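You operate a simulated robot arm through the tools that you are given. There is no shell and no other tool.

You are at the controls of a simulated robot arm. One attempt, no reset.

## Task
Shake the 2 mm sieve for 5 minutes.
Fine: push the shaker drawer in, set the sieve in the ring, close the lid and wait till it stops.
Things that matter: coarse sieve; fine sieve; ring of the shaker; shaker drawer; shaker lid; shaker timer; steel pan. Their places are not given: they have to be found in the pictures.

Only the result counts: the job must be done as asked and must still hold three seconds after the hand-in. Knocking over, shifting, dropping, spilling or breaking anything else fails it. A push-on lid holds only when it is set on centred and level and pressed home; a screw cap is set on level and turned clockwise until tight.

## Robot
A 7-joint arm with a two-finger parallel gripper, fixed in place. Base frame: the origin is at the foot of the arm, x ahead of it, y to its left, z up. Lengths are in m, angles in rad, forces in N, time in s.
Its first joint turns from -2.304 to 2.304 rad. Payload 3.91 kg.
Tool frame: the origin (TCP) lies between the finger pads and is the grasp point; the fingertips stand 0.03 m ahead of it; z points along the fingers, y is the line along which they close. The gripper opens to 0.11 m. The fingers are 0.02 m wide and 0.01 m thick; the gripper's body (0.048 by 0.112 m) begins 0.055 m behind the TCP.
Orientation is that of the tool frame in the base frame, as a unit quaternion [x, y, z, w]. With the fingers straight down and closing along the base's y, the tool's x points along the base's -x, its y along +y and its z along -z.

## Interface
- The arm moves only by the tool arm_command. Its argument "moves" is text: rows parted by semicolons, each of 7 numbers parted by spaces: the gripper command, from -1 (shut) to 1 (fully open), values between in proportion, then the shift along the base's x, y, z in m, then the turn, a rotation vector about the base's x, y, z in rad. In form: claw x y z ax ay az; .... A call has 1 to 20 rows; each row is the pose to reach, as a shift and turn from the pose commanded when the call began. A row lasts 0.2 s, in which the tool goes at most 0.05 m and 0.15 rad; a call with a longer step from one row to the next is refused whole, and so is a gripper value outside its range. Where a pose cannot be reached the arm comes as near as it can. A force on the tool above 90 N (or 10 N above the force at the start of the call, whichever is more), or a blocked arm, ends the call early, and 0.2 s more pass. The fingers move at their own pace (about 0.108 m/s each) and stop on an object; they squeeze with about 38 N. The grip force told is the motor's: it shows also when the fingers shut on nothing. Time passes only in rows, and 0.2 s behind the last, so rows that repeat a pose let the fingers close. The reply holds the time, the measured pose of the TCP, the force on the tool along the base axes, the opening and the grip force, in the units named above and with some noise, with the torque about the TCP (base axes, N m) and any sound that the robot's microphone picked up, and new pictures: "pictures" is both (left out), scene, wrist or none.
- Cameras (640 x 400 px; columns grow to the right, rows downward): "scene" is fixed at [0.4099, 0.6437, 1.4899]; the picture's right is [-0.93, -0.36, 0.00], its down [-0.31, 0.78, -0.54] and it looks along [0.20, -0.50, -0.84] (base axes); focal length 214 px, centre (320, 200). "wrist" rides on the gripper at [0.072, 0.017, -0.103] in the tool frame; the picture's right is [-0.23, 0.97, 0.00], its down [-0.76, -0.18, -0.62] and it looks along [-0.61, -0.14, 0.78] (tool axes); focal length 222 px, centre (320, 200).
- locate(camera, pixels): there is no depth. For up to 12 entries [column, row, z] of the newest picture of that camera ("zoom" is the newest enlarged one), the place [x, y] in the base frame at which the ray of that pixel passes the height z, good to about 0.003 m, but the place of the scene camera against the robot may be out by one fixed shift of up to 0.025 m in any direction. The clock stands still meanwhile.
- zoom(camera, box): a new picture of the part [left, top, right, bottom] of that camera's present view, enlarged. The clock stands still meanwhile.
- close_job(): hands the job in; it is judged then, once.

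Leave the gripper open and the arm clear of the work at the hand-in unless told otherwise.

The tools are called after ">>>" as a command line: name --argument value ..., lists and objects as JSON in quotes. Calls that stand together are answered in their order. arm_command: Moves the arm, as the interface text tells. Its arguments: {"type":"object","properties":{"moves":{"type":"string"},"pictures":{"type":"string","enum":["both","scene","wrist","none"]}},"required":["moves"]} The other tools are called the same way: locate (camera, pixels) gives the place at which the rays of pixels pass given heights; zoom (camera, box) takes an enlarged picture of a part of a camera's view; close_job () hands the job in.

At the start:

```text
t: 0.0
tcp_pos: [0.5937, 0.099, 1.2155]
tool_rot: [0.0, 1.0, 0.0, 0.0]
ft_force: [-0.8, -0.6, -0.2]
ft_torque: [0.01, 0.0, 0.0]
opening: 0.1101
grip_force: 0.0
```

scene: 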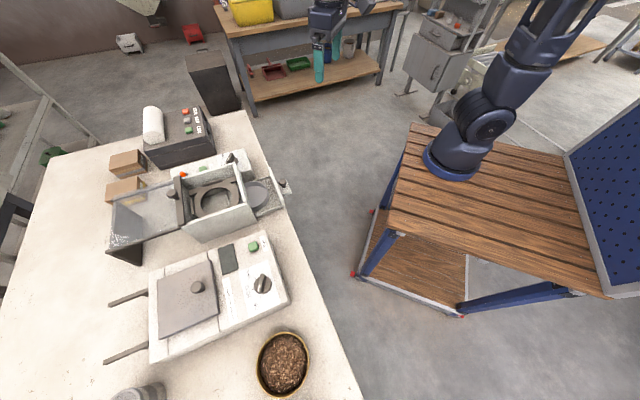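
wrist: 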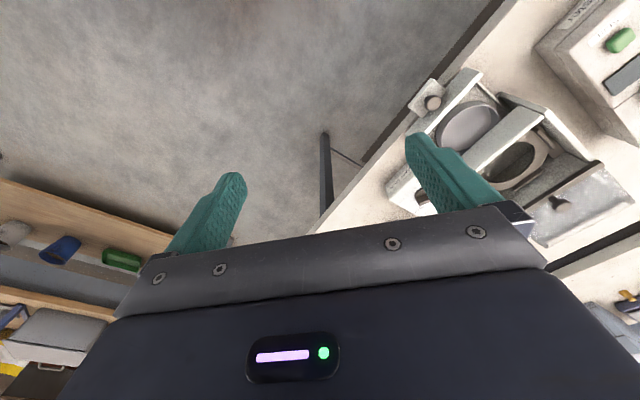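

I see a bench with a shaker-like machine (about pixel 215,200 in the scene), a second device with a flat lid (190,300), a bowl of brown grain (283,363) and some jars. First I enlarge these parts.

>>> zoom --camera "scene" --box '[100, 130, 300, 255]'

>>> zoom --camera "scene" --box '[90, 230, 330, 400]'

>>> zoom --camera "wrist" --box '[370, 0, 640, 260]'

>>> zoom --camera "scene" --box '[90, 90, 250, 190]'

```text
3.20 times, centred on (200, 192) of scene
```

zoom: 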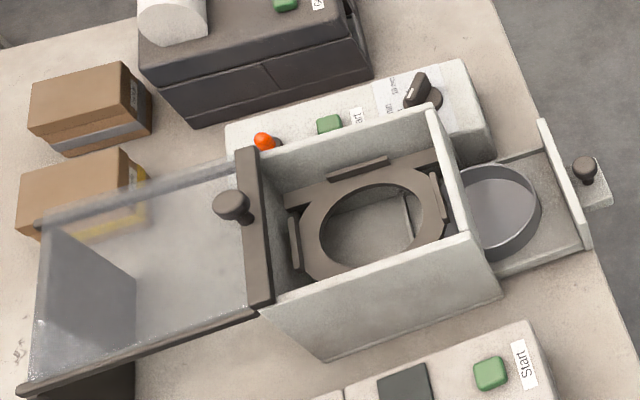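

```text
2.35 times, centred on (210, 315) of scene
```

zoom: 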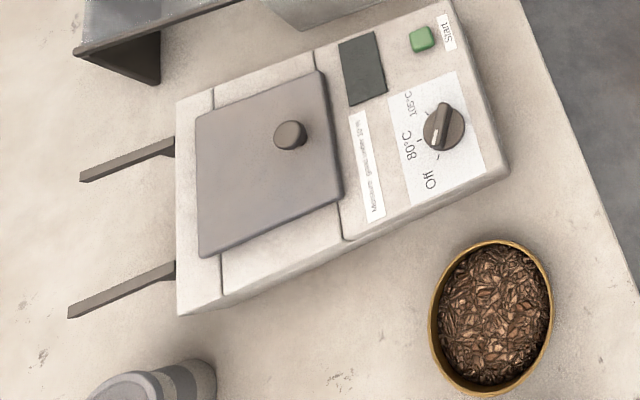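

```text
1.54 times, centred on (505, 130) of wrist
```

zoom: 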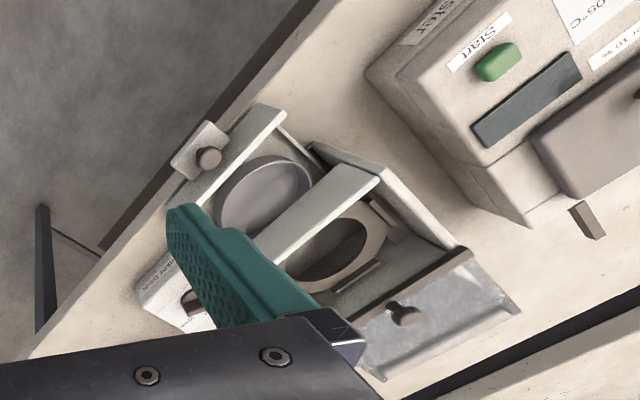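

```text
4.00 times, centred on (170, 140) of scene
```

zoom: 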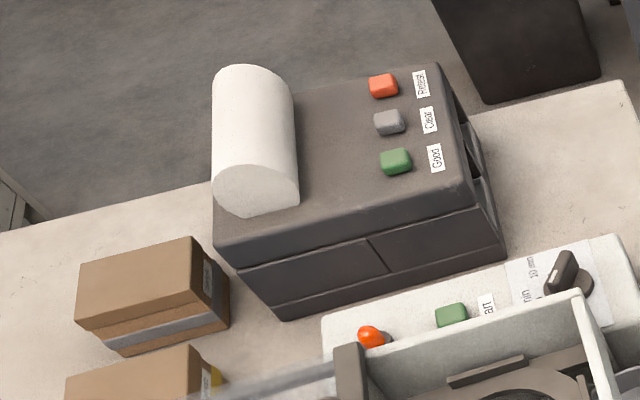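

I see the shaker: a box with a ring inside, a lid slid or tipped to the left, a drawer with the steel pan to the right, and behind it a panel with a knob, a green Start button and an orange lamp. I look closer at the two brown boxes, at the panel, and at the bottom left jar.

>>> zoom --camera "scene" --box '[95, 140, 159, 210]'

>>> zoom --camera "scene" --box '[170, 140, 260, 196]'

>>> zoom --camera "scene" --box '[90, 350, 190, 400]'

>>> zoom --camera "scene" --box '[0, 100, 110, 250]'

>>> locate --camera "scene" --pixels '[[300, 215, 0.0], [300, 215, 0.1], [125, 162, 0.0], [125, 162, 0.1], [216, 200, 0.0], [216, 200, 0.1], [283, 363, 0.0], [450, 160, 0.0], [150, 390, 0.0]]'

```text
5.71 times, centred on (127, 175) of scene
```

zoom: 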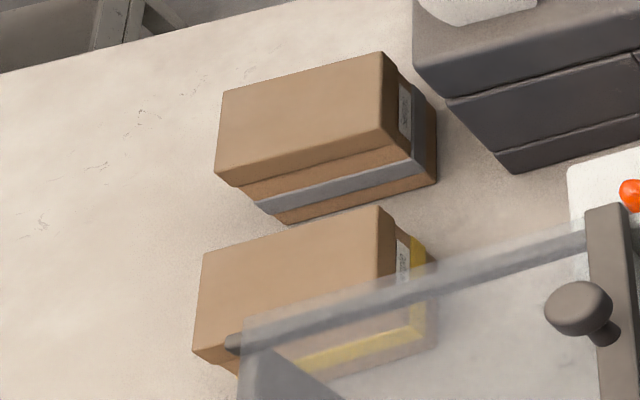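

```text
7.11 times, centred on (215, 168) of scene
```

zoom: 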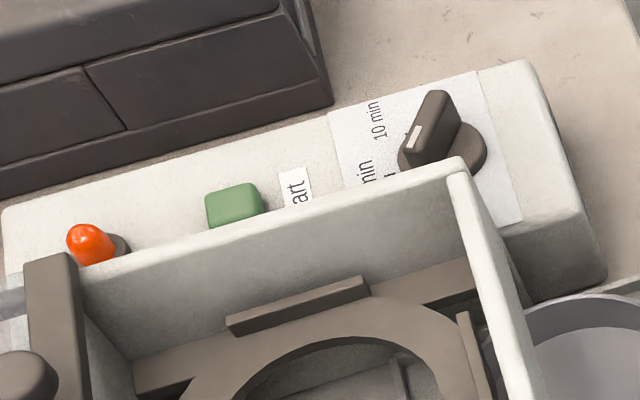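

```text
6.40 times, centred on (140, 375) of scene
```

zoom: 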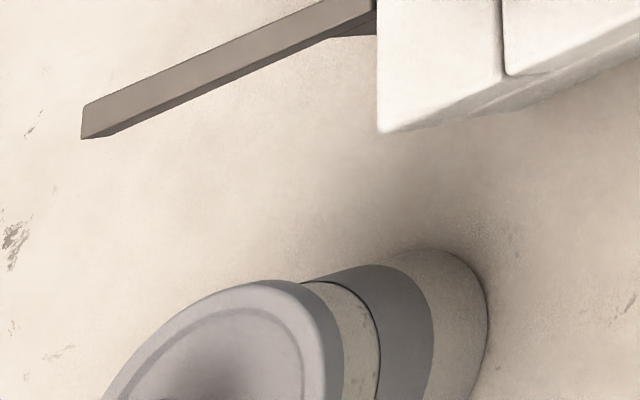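

```text
2.67 times, centred on (55, 175) of scene
```

zoom: 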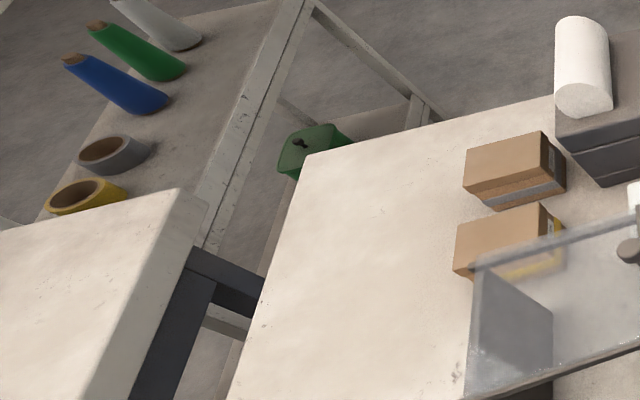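

```text
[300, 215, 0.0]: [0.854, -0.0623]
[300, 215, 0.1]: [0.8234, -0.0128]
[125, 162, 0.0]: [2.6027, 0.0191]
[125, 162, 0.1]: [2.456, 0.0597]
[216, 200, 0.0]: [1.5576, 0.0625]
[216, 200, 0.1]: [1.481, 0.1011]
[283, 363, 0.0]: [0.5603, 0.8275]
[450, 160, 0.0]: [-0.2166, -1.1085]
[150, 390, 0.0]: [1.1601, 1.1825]
```

The brown boxes with grey and yellow bands carry labels. Before planning I look at the arm and gripper region and the shaker's details again.

>>> zoom --camera "scene" --box '[210, 0, 400, 120]'

>>> zoom --camera "scene" --box '[380, 0, 640, 190]'

>>> zoom --camera "scene" --box '[120, 155, 170, 200]'

>>> zoom --camera "wrist" --box '[370, 60, 500, 220]'

```text
3.33 times, centred on (305, 60) of scene
```

zoom: 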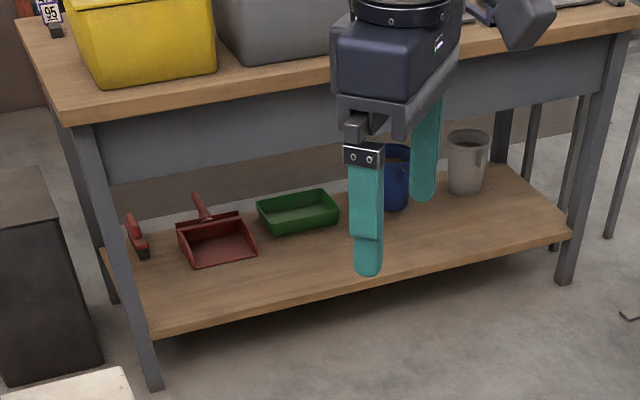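

```text
2.11 times, centred on (510, 95) of scene
```

zoom: 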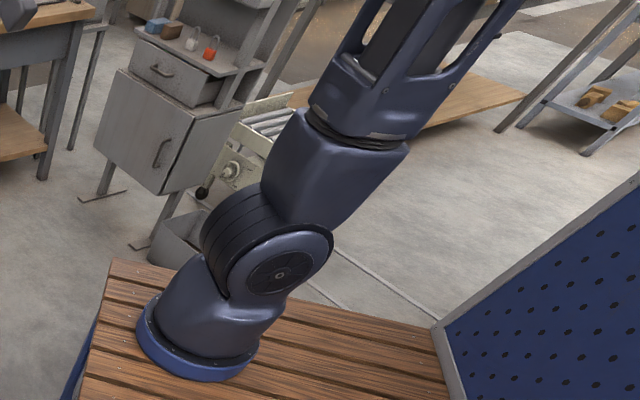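

```text
8.89 times, centred on (145, 178) of scene
```

zoom: 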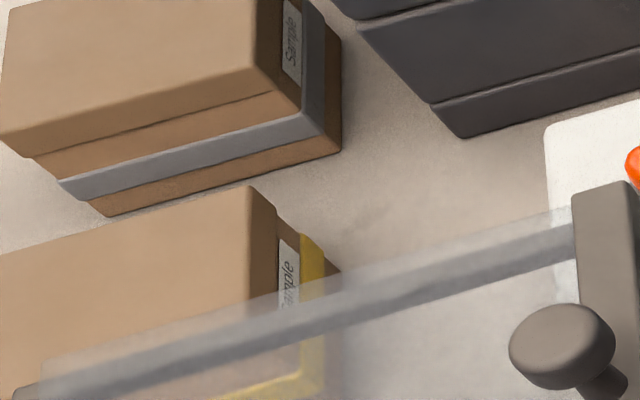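

```text
2.50 times, centred on (435, 140) of wrist
```

zoom: 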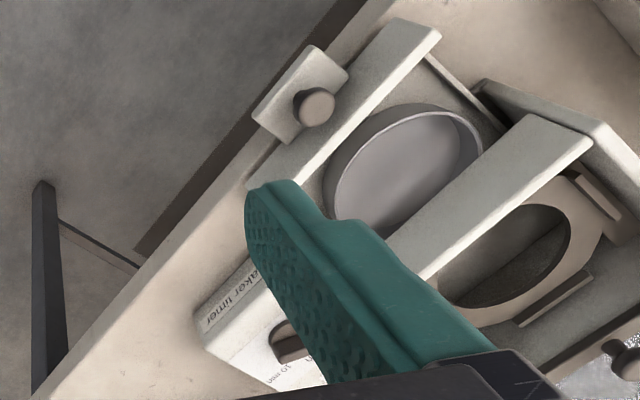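

The brown boxes are only "Sample" boxes, so the sieves must be elsewhere. Rough triangulation of the drawer knob (scene 282,182; wrist 433,103) puts it near (0.68, 0.29, 0.9). I now move the tool 0.2 m to the left, high above the bench, to look at the shaker.

>>> arm_command --moves "1 0 0.05 0 0 0 0; 1 0 0.1 0 0 0 0; 1 0 0.15 0 0 0 0; 1 0 0.2 0 0 0 0; 1 0 0.2 0 0 0 0" --pictures "both"

```text
t: 1.2
tcp_pos: [0.5925, 0.298, 1.2154]
tool_rot: [0.001, 1.0, 0.0, 0.0]
ft_force: [-0.6, -0.4, 0.9]
ft_torque: [0.05, 0.01, -0.04]
opening: 0.11
grip_force: 0.1
```

scene: 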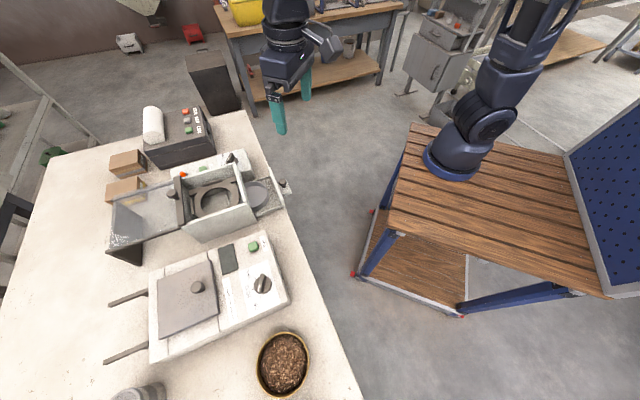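
wrist: 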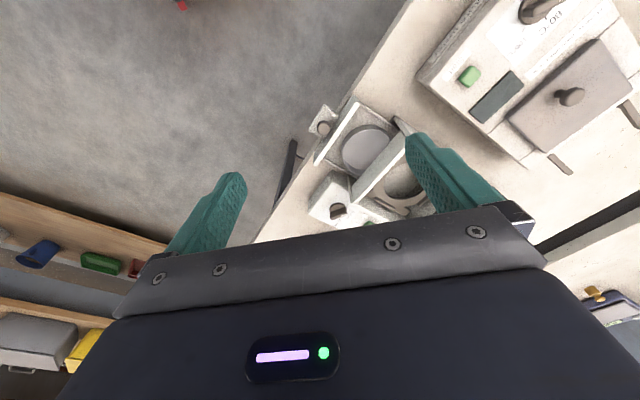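

The arm in the scene moved with the command, and the wrist view shows the shaker (365,165), the moisture tester (560,70) and a bench edge. I locate several wrist pixels at a few heights to get the layout.

>>> locate --camera "wrist" --pixels '[[323, 128, 0.9], [323, 128, 0.85], [366, 150, 0.85], [335, 207, 0.9], [470, 75, 0.95], [570, 96, 0.95], [405, 185, 0.9], [410, 0, 0.85], [255, 240, 0.85]]'

>>> locate --camera "scene" --pixels '[[282, 182, 0.9], [282, 182, 0.85], [258, 194, 0.85], [232, 160, 0.9], [253, 246, 0.95], [197, 286, 0.95], [216, 198, 0.9], [283, 363, 0.9], [150, 390, 0.95], [250, 110, 0.85], [362, 400, 0.85], [177, 185, 0.95]]'

>>> zoom --camera "wrist" --box '[280, 80, 480, 230]'

```text
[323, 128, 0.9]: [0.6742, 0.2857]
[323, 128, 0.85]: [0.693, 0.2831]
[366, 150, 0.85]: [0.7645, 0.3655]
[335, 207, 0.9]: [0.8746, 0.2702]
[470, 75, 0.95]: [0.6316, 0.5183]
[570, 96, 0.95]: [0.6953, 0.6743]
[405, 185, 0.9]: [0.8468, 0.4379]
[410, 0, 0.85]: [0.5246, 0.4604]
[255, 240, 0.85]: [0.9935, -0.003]
```

```text
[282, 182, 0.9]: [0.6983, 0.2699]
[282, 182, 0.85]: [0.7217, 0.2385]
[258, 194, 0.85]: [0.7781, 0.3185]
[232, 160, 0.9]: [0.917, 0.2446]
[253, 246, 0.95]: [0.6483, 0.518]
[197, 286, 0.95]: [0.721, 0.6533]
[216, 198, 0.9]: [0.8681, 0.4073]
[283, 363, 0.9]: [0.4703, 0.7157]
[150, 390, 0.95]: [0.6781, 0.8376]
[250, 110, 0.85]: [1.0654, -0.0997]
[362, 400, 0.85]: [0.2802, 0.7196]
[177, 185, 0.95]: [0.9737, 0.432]
```

```text
2.67 times, centred on (380, 155) of wrist
```

zoom: 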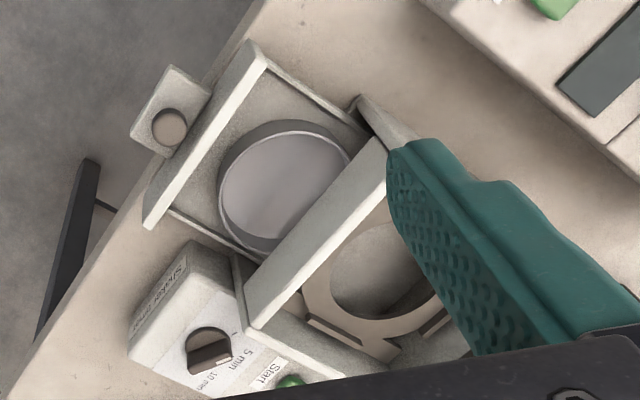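

The knob is labelled "Shaker timer" with 5 min and 10 min marks, and a Start button sits beside it. The sieves are still unseen, so I turn the hand 1.5 rad about the vertical to look towards +y.

>>> arm_command --moves "1 0 0 0 0 0 0.15; 1 0 0 0 0 0 0.3; 1 0 0 0 0 0 0.45; 1 0 0 0 0 0 0.6; 1 0 0 0 0 0 0.75; 1 0 0 0 0 0 0.9; 1 0 0 0 0 0 1.05; 1 0 0 0 0 0 1.2; 1 0 0 0 0 0 1.35; 1 0 0 0 0 0 1.5; 1 0 0 0 0 0 1.5" --pictures "wrist"

```text
t: 3.6
tcp_pos: [0.5921, 0.2991, 1.2153]
tool_rot: [-0.682, 0.731, 0.0, 0.0]
ft_force: [0.8, 0.0, 0.4]
ft_torque: [-0.01, 0.0, 0.0]
opening: 0.11
grip_force: 0.0
```

wrist: 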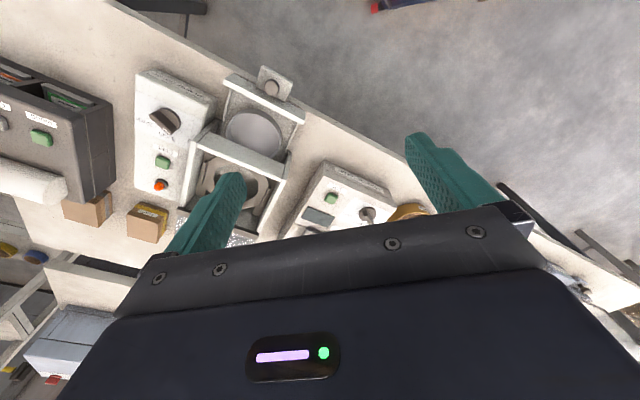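

This view shows the shaker at the top (250,150), the printer at left, the moisture tester (335,200), and something grey at the bench end (570,285). I zoom there and on the panel.

>>> zoom --camera "wrist" --box '[480, 170, 640, 330]'

>>> zoom --camera "wrist" --box '[120, 50, 320, 250]'

>>> zoom --camera "wrist" --box '[120, 60, 220, 200]'

>>> zoom --camera "wrist" --box '[0, 40, 140, 240]'

```text
2.50 times, centred on (560, 250) of wrist
```

zoom: 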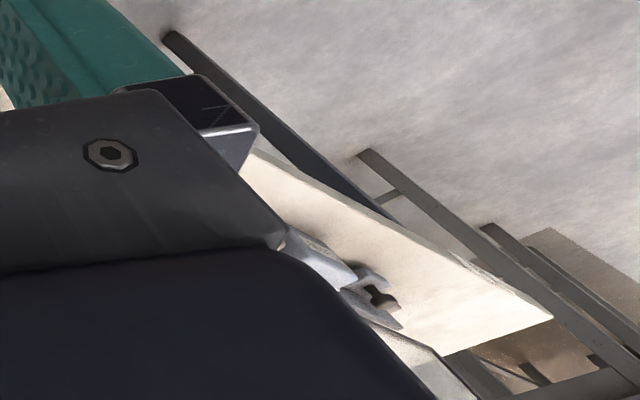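

```text
2.00 times, centred on (220, 150) of wrist
```

zoom: 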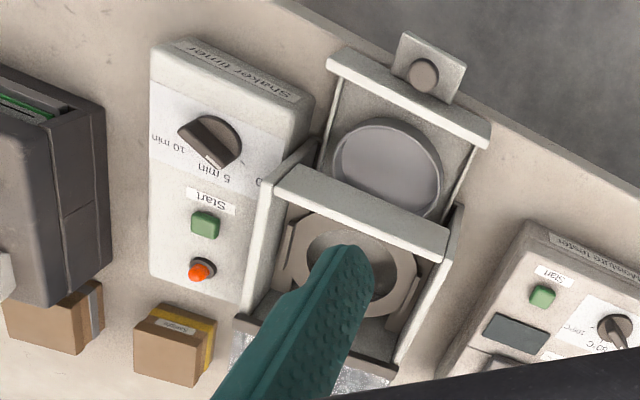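

```text
2.86 times, centred on (170, 130) of wrist
```

zoom: 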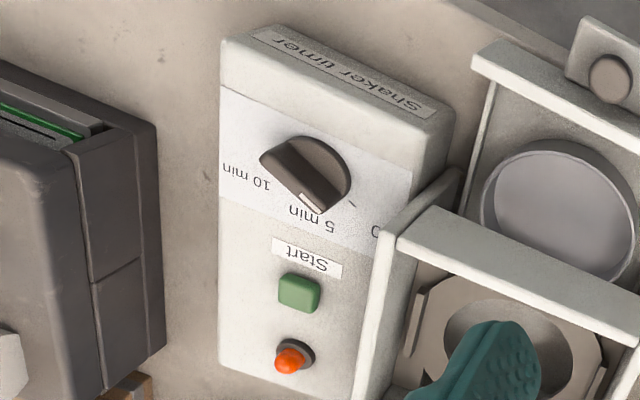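

```text
2.00 times, centred on (70, 140) of wrist
```

zoom: 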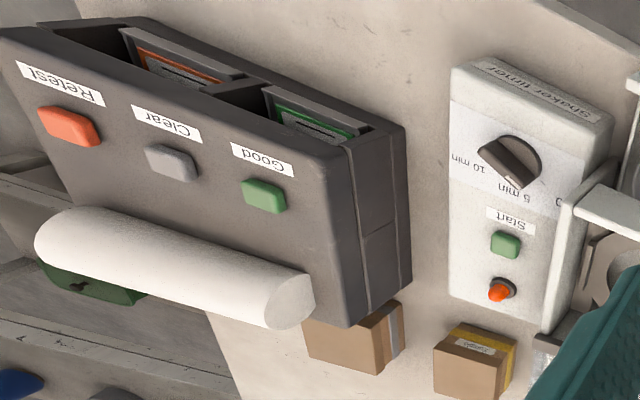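

The timer scale shows 0, 5 min and 10 min. I still need the sieves; the bench end at +y has something grey behind the gripper. I move 0.25 m along +y, staying high.

>>> arm_command --moves "1 0 0.05 0 0 0 0; 1 0 0.1 0 0 0 0; 1 0 0.15 0 0 0 0; 1 0 0.2 0 0 0 0; 1 0 0.25 0 0 0 0; 1 0 0.3 0 0 0 0; 1 0 0.3 0 0 0 0" --pictures "both"

```text
t: 5.2
tcp_pos: [0.5932, 0.598, 1.2179]
tool_rot: [-0.681, 0.732, 0.0, -0.001]
ft_force: [-0.3, 0.5, -0.7]
ft_torque: [-0.01, -0.01, -0.01]
opening: 0.1098
grip_force: 0.0
```

scene: 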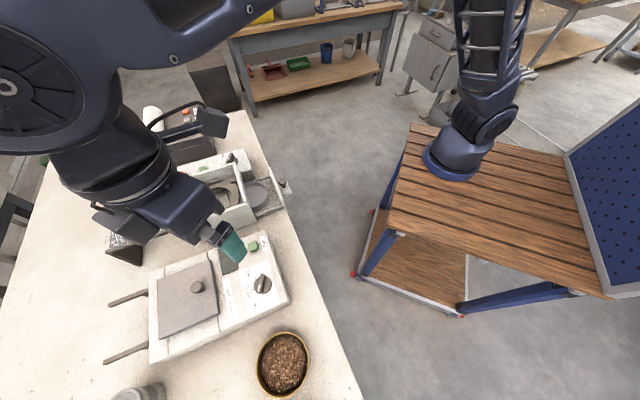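
wrist: 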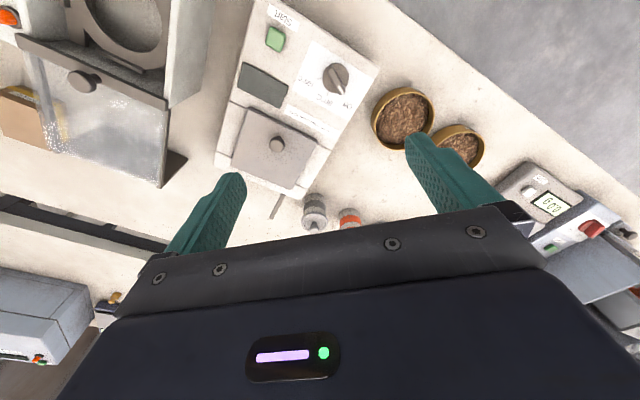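

Two brass-rimmed round vessels filled with chips appear at (403,115) and (457,147): likely the two sieves. There is also a device with a display "0.03". I zoom in on them for labels.

>>> zoom --camera "wrist" --box '[360, 70, 500, 190]'

>>> zoom --camera "wrist" --box '[480, 130, 640, 330]'

>>> zoom --camera "wrist" --box '[280, 170, 380, 240]'

>>> zoom --camera "wrist" --box '[200, 0, 400, 200]'

>>> locate --camera "wrist" --pixels '[[403, 110, 0.9], [403, 110, 0.87], [457, 145, 0.9], [457, 145, 0.87], [315, 205, 0.9], [350, 215, 0.9], [555, 205, 0.9]]'

```text
3.33 times, centred on (430, 130) of wrist
```

zoom: 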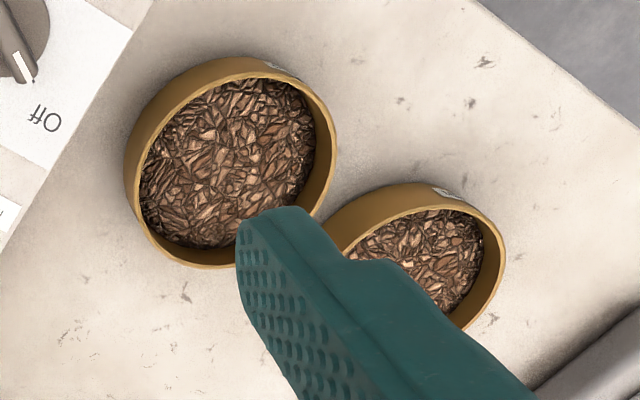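

```text
2.00 times, centred on (560, 230) of wrist
```

zoom: 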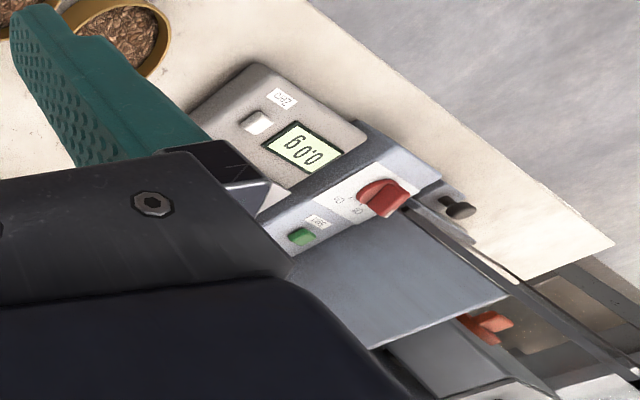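

```text
5.71 times, centred on (330, 205) of wrist
```

zoom: 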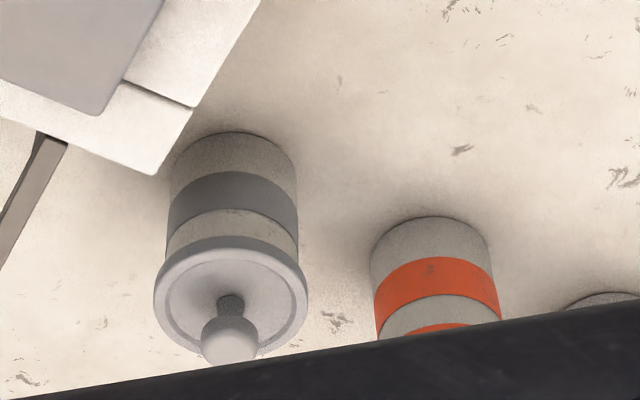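

```text
2.00 times, centred on (300, 100) of wrist
```

zoom: 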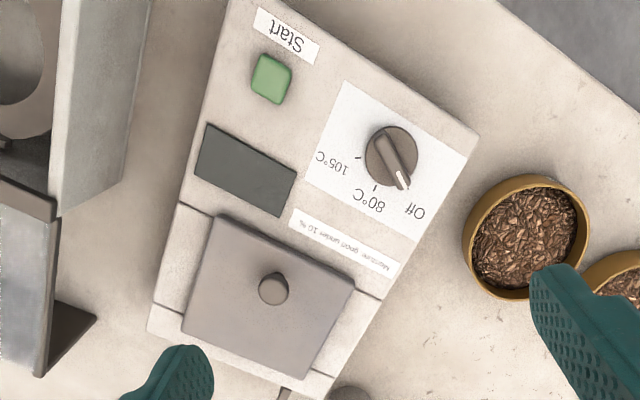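

```text
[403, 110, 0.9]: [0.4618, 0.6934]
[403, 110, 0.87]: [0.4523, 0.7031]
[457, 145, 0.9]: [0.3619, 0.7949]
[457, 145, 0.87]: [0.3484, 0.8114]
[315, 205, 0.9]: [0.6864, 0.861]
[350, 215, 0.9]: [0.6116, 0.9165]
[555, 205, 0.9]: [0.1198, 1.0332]
```

Both sieves carry a small label on the wall facing the robot (−y side). Sieve A is near (0.46, 0.69), sieve B near (0.36, 0.80). I move back and a bit lower so the camera can see those labels from the −y side.

>>> arm_command --moves "1 -0.024 -0.033 -0.02 0 0 0; 1 -0.048 -0.066 -0.04 0 0 0; 1 -0.072 -0.099 -0.06 0 0 0; 1 -0.096 -0.132 -0.08 0 0 0; 1 -0.12 -0.165 -0.1 0 0 0; 1 -0.143 -0.198 -0.12 0 0 0; 1 -0.143 -0.198 -0.12 0 0 0" --pictures "wrist"

```text
t: 6.8
tcp_pos: [0.4504, 0.3992, 1.0967]
tool_rot: [-0.681, 0.732, 0.0, 0.0]
ft_force: [-0.4, -0.9, 0.2]
ft_torque: [0.0, 0.03, -0.02]
opening: 0.1101
grip_force: 0.2
```

wrist: 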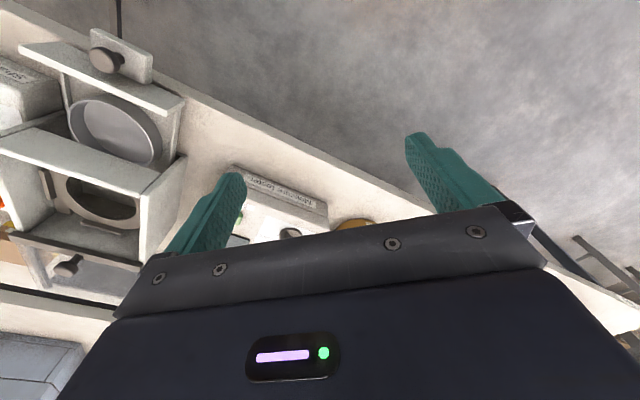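

The gripper body hides the far part of the view. I tilt the tool by 0.6 rad about +x so that the sieves come into the free upper half of the wrist picture.

>>> arm_command --moves "1 -0.01 0 0 0.15 0 0; 1 -0.02 0 0 0.3 0 0; 1 -0.03 0 0 0.45 0 0; 1 -0.04 0 0 0.6 0 0; 1 -0.04 0 0 0.6 0 0" --pictures "wrist"

```text
t: 8.0
tcp_pos: [0.4098, 0.3997, 1.0955]
tool_rot: [-0.652, 0.698, 0.216, 0.202]
ft_force: [0.0, -0.2, 0.4]
ft_torque: [0.04, 0.01, 0.0]
opening: 0.1099
grip_force: 0.1
```

wrist: 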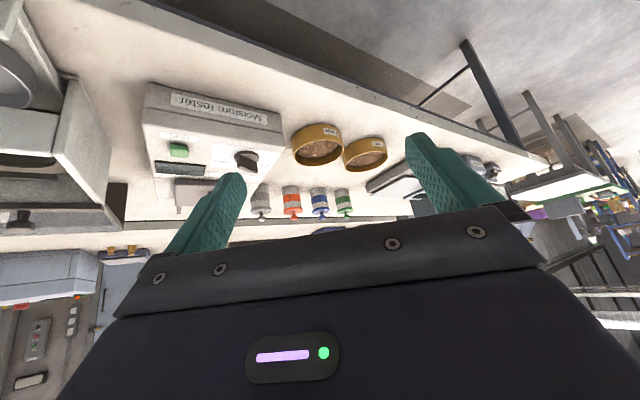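

Now both labelled sieve walls are in view at (317,143) and (365,152). I zoom in to read them.

>>> zoom --camera "wrist" --box '[280, 115, 400, 185]'

>>> zoom --camera "wrist" --box '[315, 118, 350, 145]'

>>> zoom --camera "wrist" --box '[360, 125, 395, 155]'

>>> zoom --camera "wrist" --box '[0, 0, 130, 240]'

```text
5.33 times, centred on (340, 150) of wrist
```

zoom: 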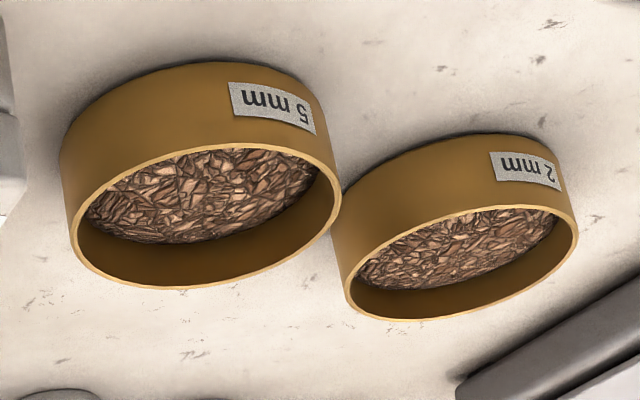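

```text
14.81 times, centred on (332, 132) of wrist
```

zoom: 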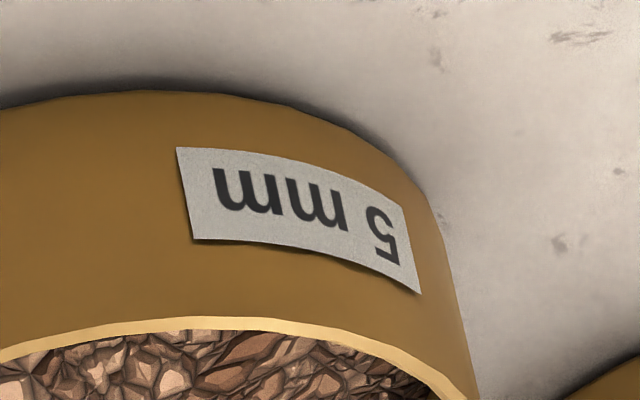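

```text
13.33 times, centred on (378, 140) of wrist
```

zoom: 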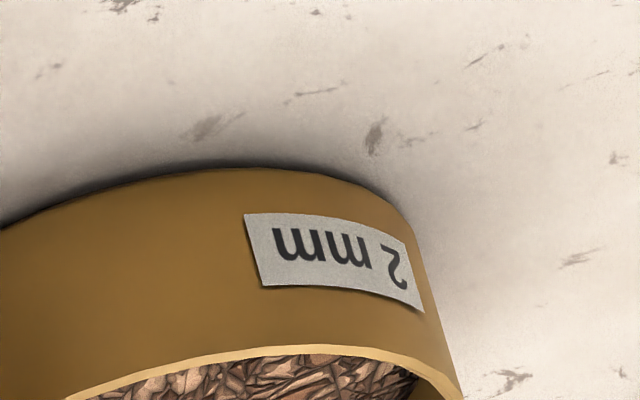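

```text
1.67 times, centred on (65, 120) of wrist
```

zoom: 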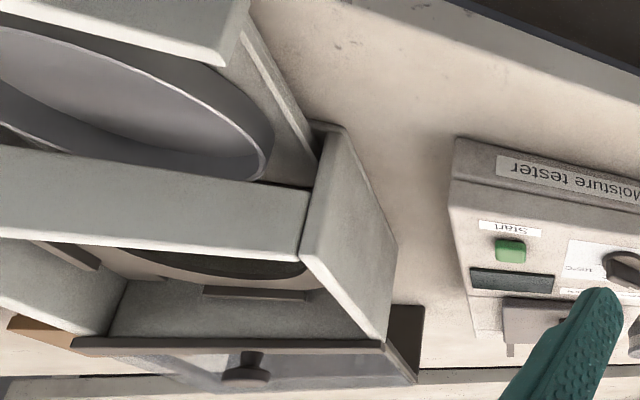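

The nearer label reads 5 mm (sieve A) and the farther one reads 2 mm, so sieve B near (0.36, 0.80) is the one wanted. Next I untilt the tool and go above the shaker to measure it.

>>> arm_command --moves "1 0.03 -0.01 0.03 -0.15 0 0; 1 0.06 -0.02 0.06 -0.3 0 0; 1 0.09 -0.03 0.09 -0.45 0 0; 1 0.13 -0.03 0.12 -0.6 0 0; 1 0.13 -0.03 0.12 -0.6 0 0" --pictures "none"

>>> arm_command --moves "1 0.03 -0.005 0 0 0 -0.15; 1 0.06 -0.01 0 0 0 -0.3; 1 0.09 -0.015 0 0 0 -0.45; 1 0.12 -0.02 0 0 0 -0.6; 1 0.15 -0.025 0 0 0 -0.72; 1 0.18 -0.03 0 0 0 -0.81; 1 0.18 -0.03 0 0 0 -0.81; 1 0.18 -0.03 0 0 0 -0.81" --pictures "both"

```text
t: 9.2
tcp_pos: [0.5436, 0.3699, 1.2152]
tool_rot: [-0.681, 0.732, -0.001, -0.001]
ft_force: [0.2, -0.7, -0.2]
ft_torque: [0.01, -0.05, 0.02]
opening: 0.1098
grip_force: 0.0
```

```text
t: 11.0
tcp_pos: [0.7201, 0.3408, 1.2167]
tool_rot: [-0.338, 0.941, 0.0, 0.0]
ft_force: [1.3, -0.6, 0.6]
ft_torque: [0.02, 0.01, 0.0]
opening: 0.11
grip_force: 0.1
```

scene: 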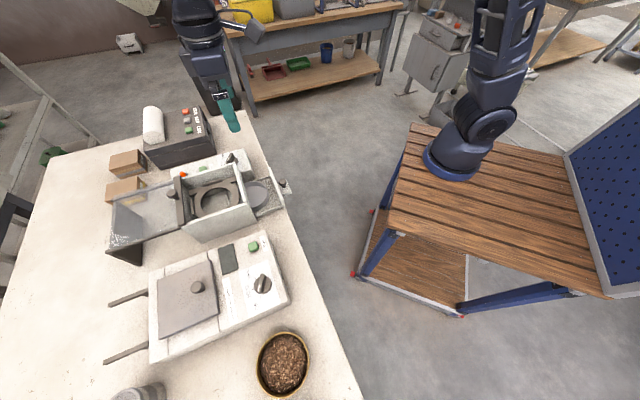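
wrist: 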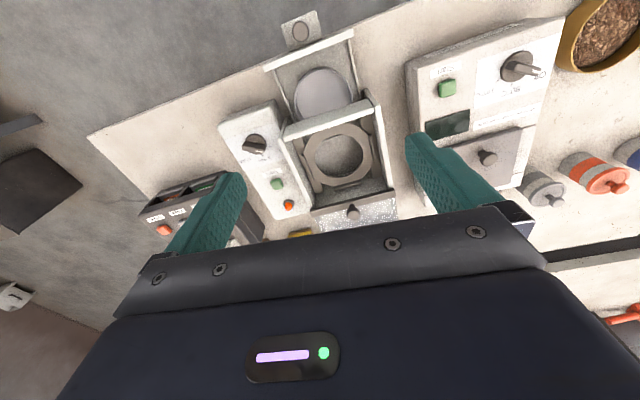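

An excellent top view: drawer with pan (323,92), ring (335,155), lid bar with knob (353,210), timer panel (258,150). I zoom in on it.

>>> zoom --camera "wrist" --box '[220, 5, 420, 130]'

>>> zoom --camera "wrist" --box '[220, 105, 420, 230]'

>>> zoom --camera "wrist" --box '[210, 100, 310, 220]'

>>> zoom --camera "wrist" --box '[235, 125, 275, 165]'

```text
3.20 times, centred on (320, 68) of wrist
```

zoom: 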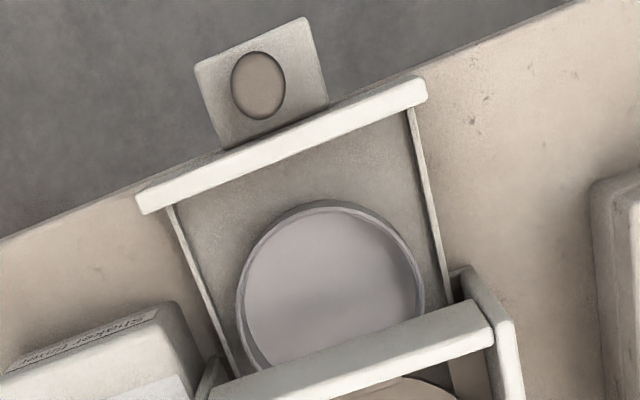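

```text
3.20 times, centred on (320, 168) of wrist
```

zoom: 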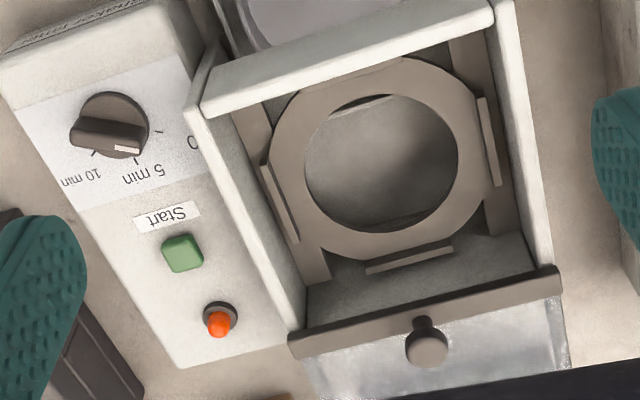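

```text
3.33 times, centred on (260, 160) of wrist
```

zoom: 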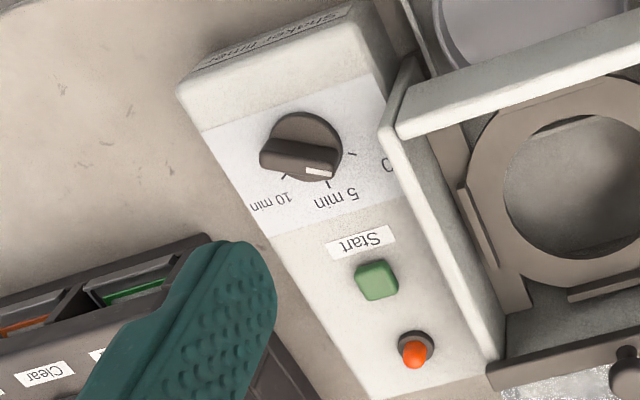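

```text
10.00 times, centred on (255, 145) of wrist
```

zoom: 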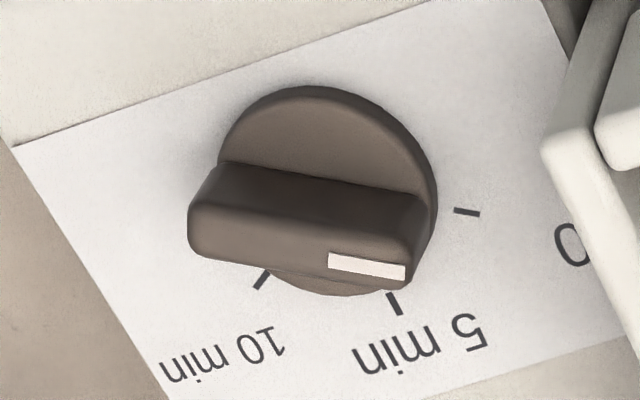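

The pointer's white mark lies along the "0" tick, so the knob must be turned clockwise (seen from above) by about 55–60° to the 5 min tick. I now locate many features at two heights for triangulation against earlier views.

>>> locate --camera "wrist" --pixels '[[300.6, 32, 0.9], [300.6, 32, 0.85], [254, 144, 0.95], [254, 144, 0.9], [277, 184, 0.95], [277, 184, 0.9], [335, 155, 0.9], [335, 155, 0.85], [353, 211, 0.95], [353, 211, 0.9], [323, 92, 0.85], [323, 92, 0.88]]'

>>> locate --camera "wrist" --pixels '[[268, 66, 0.9], [352, 34, 0.9], [285, 133, 0.95], [374, 104, 0.95], [312, 210, 0.95], [393, 194, 0.95], [219, 127, 0.95], [275, 100, 0.95], [240, 202, 0.95], [300, 207, 0.95]]'

```text
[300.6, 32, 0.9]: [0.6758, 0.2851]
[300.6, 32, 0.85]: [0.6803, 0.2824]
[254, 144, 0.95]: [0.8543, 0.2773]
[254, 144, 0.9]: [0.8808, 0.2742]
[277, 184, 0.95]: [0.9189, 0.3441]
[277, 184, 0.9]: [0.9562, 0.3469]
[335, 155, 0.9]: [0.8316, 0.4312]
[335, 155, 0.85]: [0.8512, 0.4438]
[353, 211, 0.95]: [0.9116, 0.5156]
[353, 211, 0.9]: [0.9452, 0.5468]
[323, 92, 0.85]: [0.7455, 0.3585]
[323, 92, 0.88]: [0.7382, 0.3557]
```

```text
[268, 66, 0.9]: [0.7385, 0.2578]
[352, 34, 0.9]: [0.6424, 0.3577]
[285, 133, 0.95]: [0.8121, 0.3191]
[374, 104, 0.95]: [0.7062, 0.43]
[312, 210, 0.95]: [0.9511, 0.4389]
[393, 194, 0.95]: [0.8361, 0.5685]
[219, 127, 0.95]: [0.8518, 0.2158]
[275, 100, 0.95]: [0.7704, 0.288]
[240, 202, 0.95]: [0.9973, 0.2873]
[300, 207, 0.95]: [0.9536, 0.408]
```

Drawer axis direction works out at about 43.7° (inward = (0.722, 0.692)). For heights I take a second view from a pose shifted sideways and lower.

>>> arm_command --moves "1 -0.03 0.03 -0.02 0 0 0.07; 1 -0.06 0.06 -0.04 0 0 0.07; 1 -0.08 0.08 -0.06 0 0 0.07; 1 -0.08 0.08 -0.06 0 0 0.07" --pictures "wrist"

```text
t: 12.0
tcp_pos: [0.6384, 0.4229, 1.1563]
tool_rot: [-0.371, 0.929, 0.001, 0.0]
ft_force: [-0.1, -0.4, -0.1]
ft_torque: [0.01, 0.04, 0.0]
opening: 0.1099
grip_force: 0.0
```

wrist: 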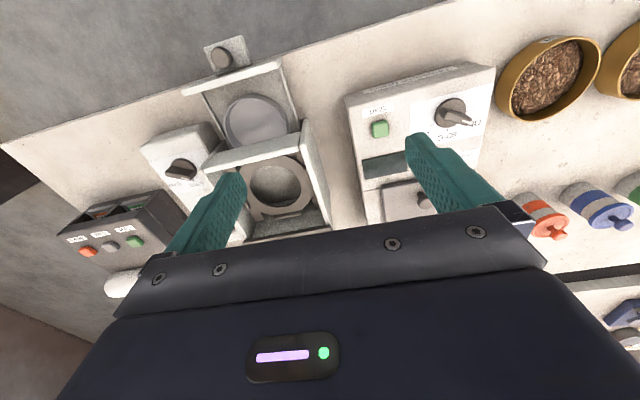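

>>> zoom --camera "wrist" --box '[140, 30, 340, 155]'

>>> zoom --camera "wrist" --box '[130, 120, 340, 250]'

>>> zoom --camera "wrist" --box '[480, 10, 640, 130]'

```text
3.20 times, centred on (240, 92) of wrist
```

zoom: 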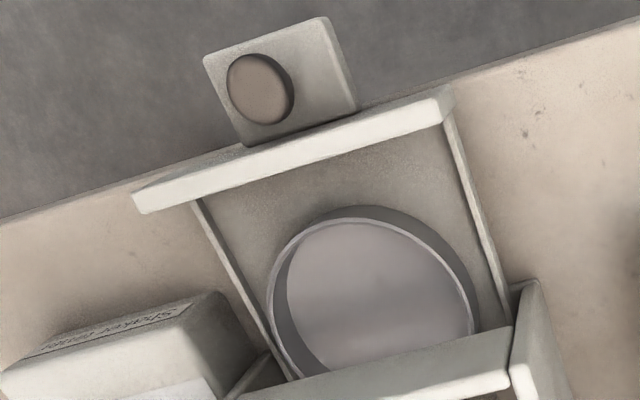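

```text
3.05 times, centred on (235, 185) of wrist
```

zoom: 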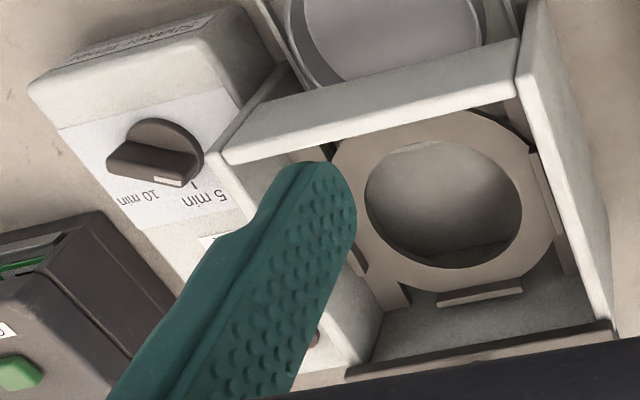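

```text
3.33 times, centred on (560, 70) of wrist
```

zoom: 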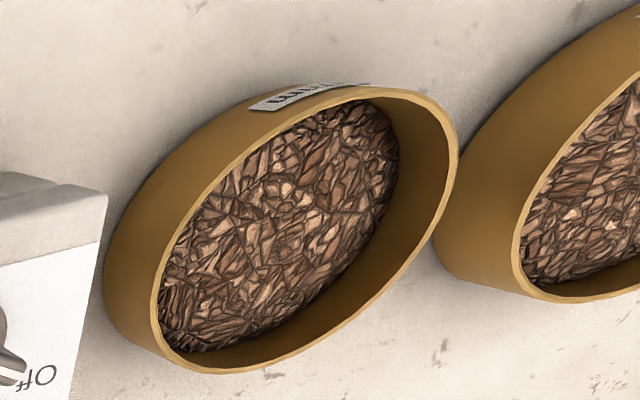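

I locate the same features in this second view for triangulation.

>>> locate --camera "wrist" --pixels '[[181.6, 90.4, 0.9], [181.6, 90.4, 0.85], [276.6, 59.8, 0.9], [276.6, 59.8, 0.85], [300.6, 139.8, 0.95], [300.6, 139.8, 0.9], [202.9, 172.9, 0.95], [202.9, 172.9, 0.9], [275.3, 186.6, 0.9], [275.3, 186.6, 0.85], [180.9, 168.6, 0.95], [180.9, 168.6, 0.9]]'

>>> locate --camera "wrist" --pixels '[[194, 179.4, 0.95], [194, 179.4, 0.9], [221, 58, 0.9], [221, 58, 0.85], [256, 122, 0.87], [256, 122, 0.85], [548, 80, 0.9], [548, 80, 0.87]]'

```text
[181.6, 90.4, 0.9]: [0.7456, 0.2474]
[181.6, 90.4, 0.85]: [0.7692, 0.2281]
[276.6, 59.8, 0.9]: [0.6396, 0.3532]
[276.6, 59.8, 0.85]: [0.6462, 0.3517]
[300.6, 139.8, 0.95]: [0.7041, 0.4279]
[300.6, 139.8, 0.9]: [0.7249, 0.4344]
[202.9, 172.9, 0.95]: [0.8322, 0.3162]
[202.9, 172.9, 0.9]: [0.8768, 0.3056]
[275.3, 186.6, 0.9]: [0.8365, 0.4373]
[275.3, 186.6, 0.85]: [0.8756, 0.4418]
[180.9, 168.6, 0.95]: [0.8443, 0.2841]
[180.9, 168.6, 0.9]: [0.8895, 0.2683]
```

```text
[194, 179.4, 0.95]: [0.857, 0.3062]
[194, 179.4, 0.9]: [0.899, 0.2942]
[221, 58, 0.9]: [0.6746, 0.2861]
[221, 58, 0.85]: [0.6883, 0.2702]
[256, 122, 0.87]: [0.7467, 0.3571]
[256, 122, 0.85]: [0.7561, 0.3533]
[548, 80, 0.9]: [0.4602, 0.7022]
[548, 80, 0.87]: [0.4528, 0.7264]
```

Triangulation gives: ring hole centre ≈ (0.822, 0.436, 0.918), timer knob ≈ (0.8625, 0.278, 0.93), drawer knob top ≈ (0.676, 0.285, 0.895), shaker axis ≈ 45°. First I push the drawer: I close the fingers and go in front of the drawer knob, still high.

>>> arm_command --moves "-1 0.003 -0.033 -0.025 0 0 0.025; -1 0.006 -0.066 -0.05 0 0 0.025; -1 0.009 -0.1 -0.08 0 0 0.025; -1 0.012 -0.133 -0.11 0 0 0.025; -1 0.0125 -0.163 -0.14 0 0 0.025; -1 0.0125 -0.163 -0.156 0 0 0.025; -1 0.0125 -0.163 -0.156 0 0 0.025" --pictures "both"

```text
t: 13.6
tcp_pos: [0.6505, 0.2576, 0.9982]
tool_rot: [-0.382, 0.924, -0.001, 0.0]
ft_force: [0.0, 0.1, -0.4]
ft_torque: [-0.01, 0.01, 0.0]
opening: 0.0001
grip_force: 37.5
```

scene: 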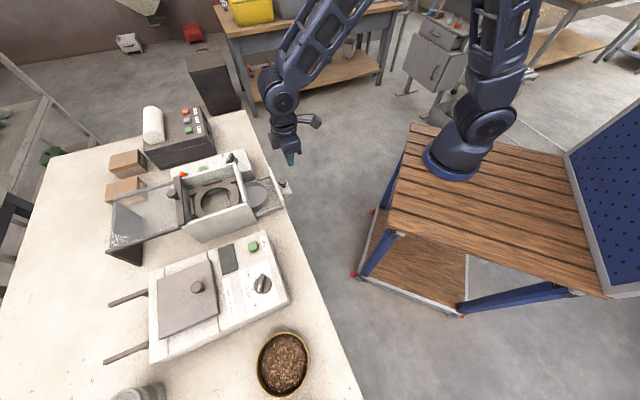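
wrist: 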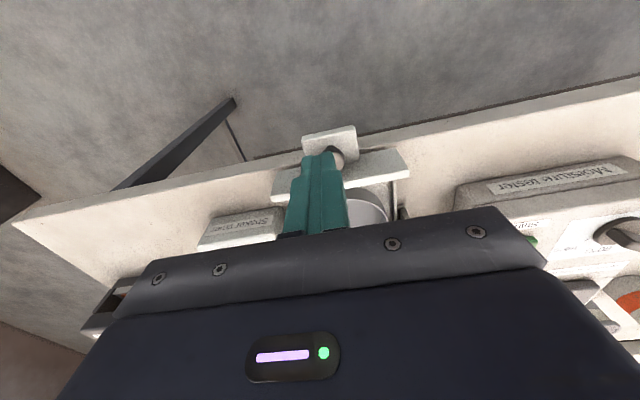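

The fingers are closed near the drawer knob. I zoom in to see the knob and tab relative to the fingertips.

>>> zoom --camera "wrist" --box '[260, 110, 420, 240]'

>>> locate --camera "wrist" --pixels '[[336, 156, 0.895], [303, 137, 0.87], [356, 127, 0.87], [303, 137, 0.88], [356, 127, 0.88], [280, 160, 0.85]]'

```text
3.08 times, centred on (340, 175) of wrist
```

zoom: 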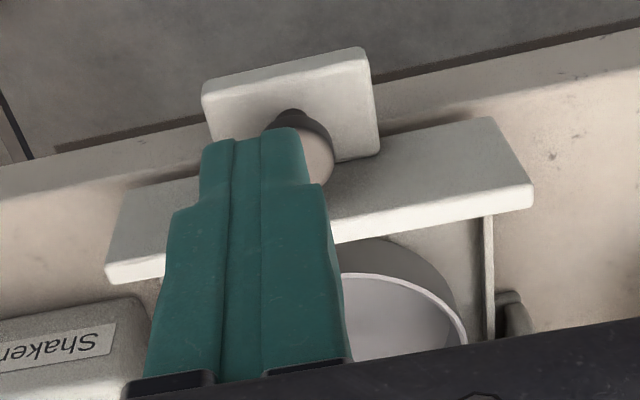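

```text
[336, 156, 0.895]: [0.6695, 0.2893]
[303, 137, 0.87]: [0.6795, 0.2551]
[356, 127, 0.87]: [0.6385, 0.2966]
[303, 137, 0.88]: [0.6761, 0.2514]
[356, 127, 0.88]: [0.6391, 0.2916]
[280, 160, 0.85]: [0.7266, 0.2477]
```

The tab's front edge is at about u=0.661 (along the axis) and the knob just behind it. I shift the fingers a little to the axis and lower them in front of the tab, tips to about z=0.875.

>>> arm_command --moves "-1 -0.004 0.004 -0.03 0 0 0; -1 -0.004 0.004 -0.06 0 0 0; -1 -0.004 0.004 -0.08 0 0 0; -1 -0.004 0.004 -0.093 0 0 0; -1 -0.004 0.004 -0.093 0 0 0" --pictures "both"

```text
t: 14.8
tcp_pos: [0.6487, 0.2605, 0.9077]
tool_rot: [-0.382, 0.924, 0.0, 0.0]
ft_force: [-0.2, 0.6, 0.7]
ft_torque: [0.0, 0.0, 0.0]
opening: 0.0
grip_force: 37.5
```

scene: 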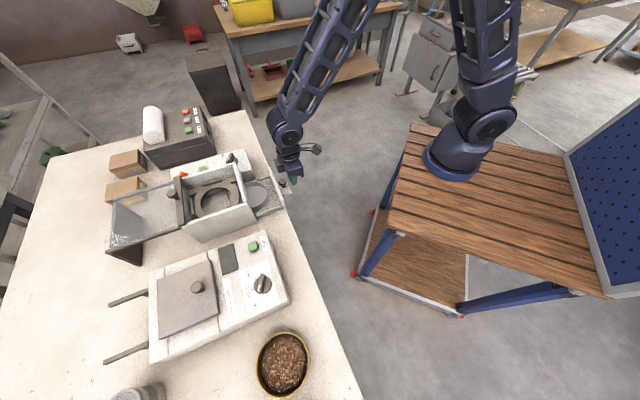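
wrist: 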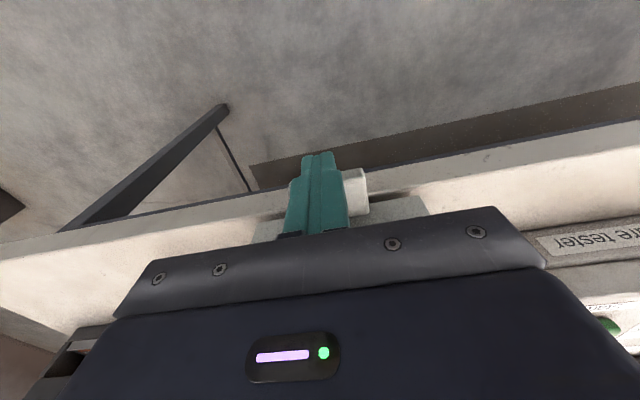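

I zoom in to check where the fingertips are relative to the tab.

>>> zoom --camera "wrist" --box '[230, 130, 450, 260]'

>>> zoom --camera "scene" --box '[220, 120, 350, 220]'

>>> locate --camera "wrist" --pixels '[[367, 172, 0.87], [367, 172, 0.88], [367, 172, 0.86]]'

```text
2.91 times, centred on (340, 195) of wrist
```

zoom: 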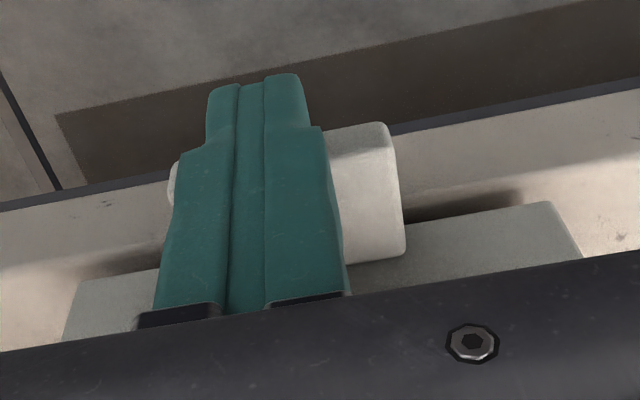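

```text
4.00 times, centred on (285, 170) of scene
```

zoom: 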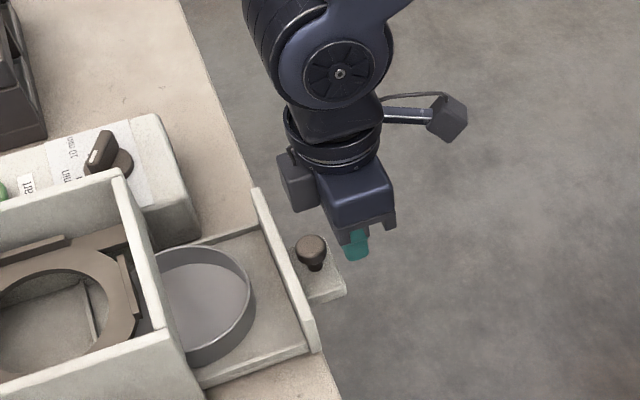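

```text
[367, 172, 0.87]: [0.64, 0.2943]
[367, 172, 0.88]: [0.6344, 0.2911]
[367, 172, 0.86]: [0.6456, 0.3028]
```

The fingers stand in front of the tab and knob as wanted. I push along the axis 0.06 m in small steps and check force and pictures.

>>> arm_command --moves "-1 0.007 0.007 0 0 0 0; -1 0.014 0.014 0 0 0 0; -1 0.021 0.021 0 0 0 0; -1 0.028 0.028 0 0 0 0; -1 0.035 0.035 0 0 0 0; -1 0.042 0.042 0 0 0 0" --pictures "both"

```text
t: 16.2
tcp_pos: [0.6902, 0.3033, 0.9074]
tool_rot: [-0.383, 0.924, 0.001, -0.001]
ft_force: [0.2, 1.0, 4.2]
ft_torque: [0.02, -0.03, 0.01]
opening: 0.0
grip_force: 37.7
```

scene: 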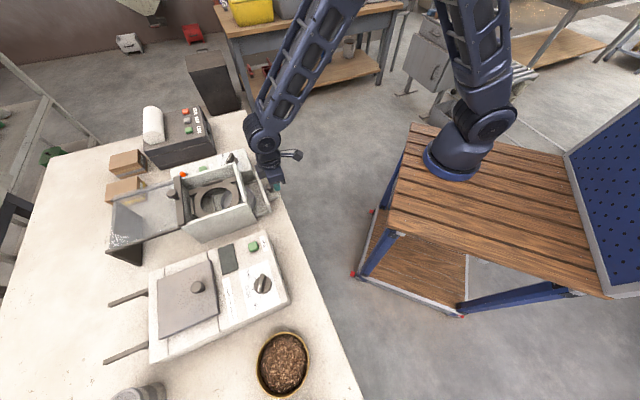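
wrist: 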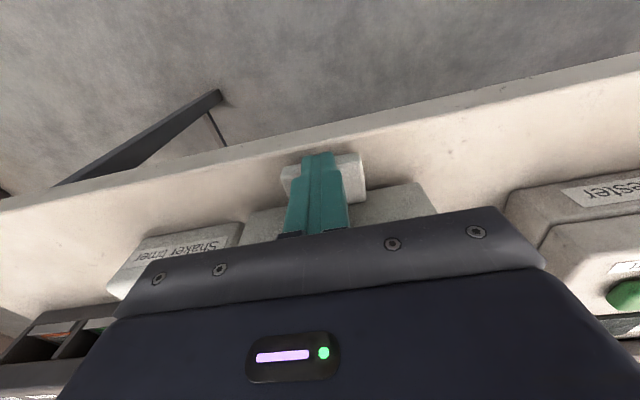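

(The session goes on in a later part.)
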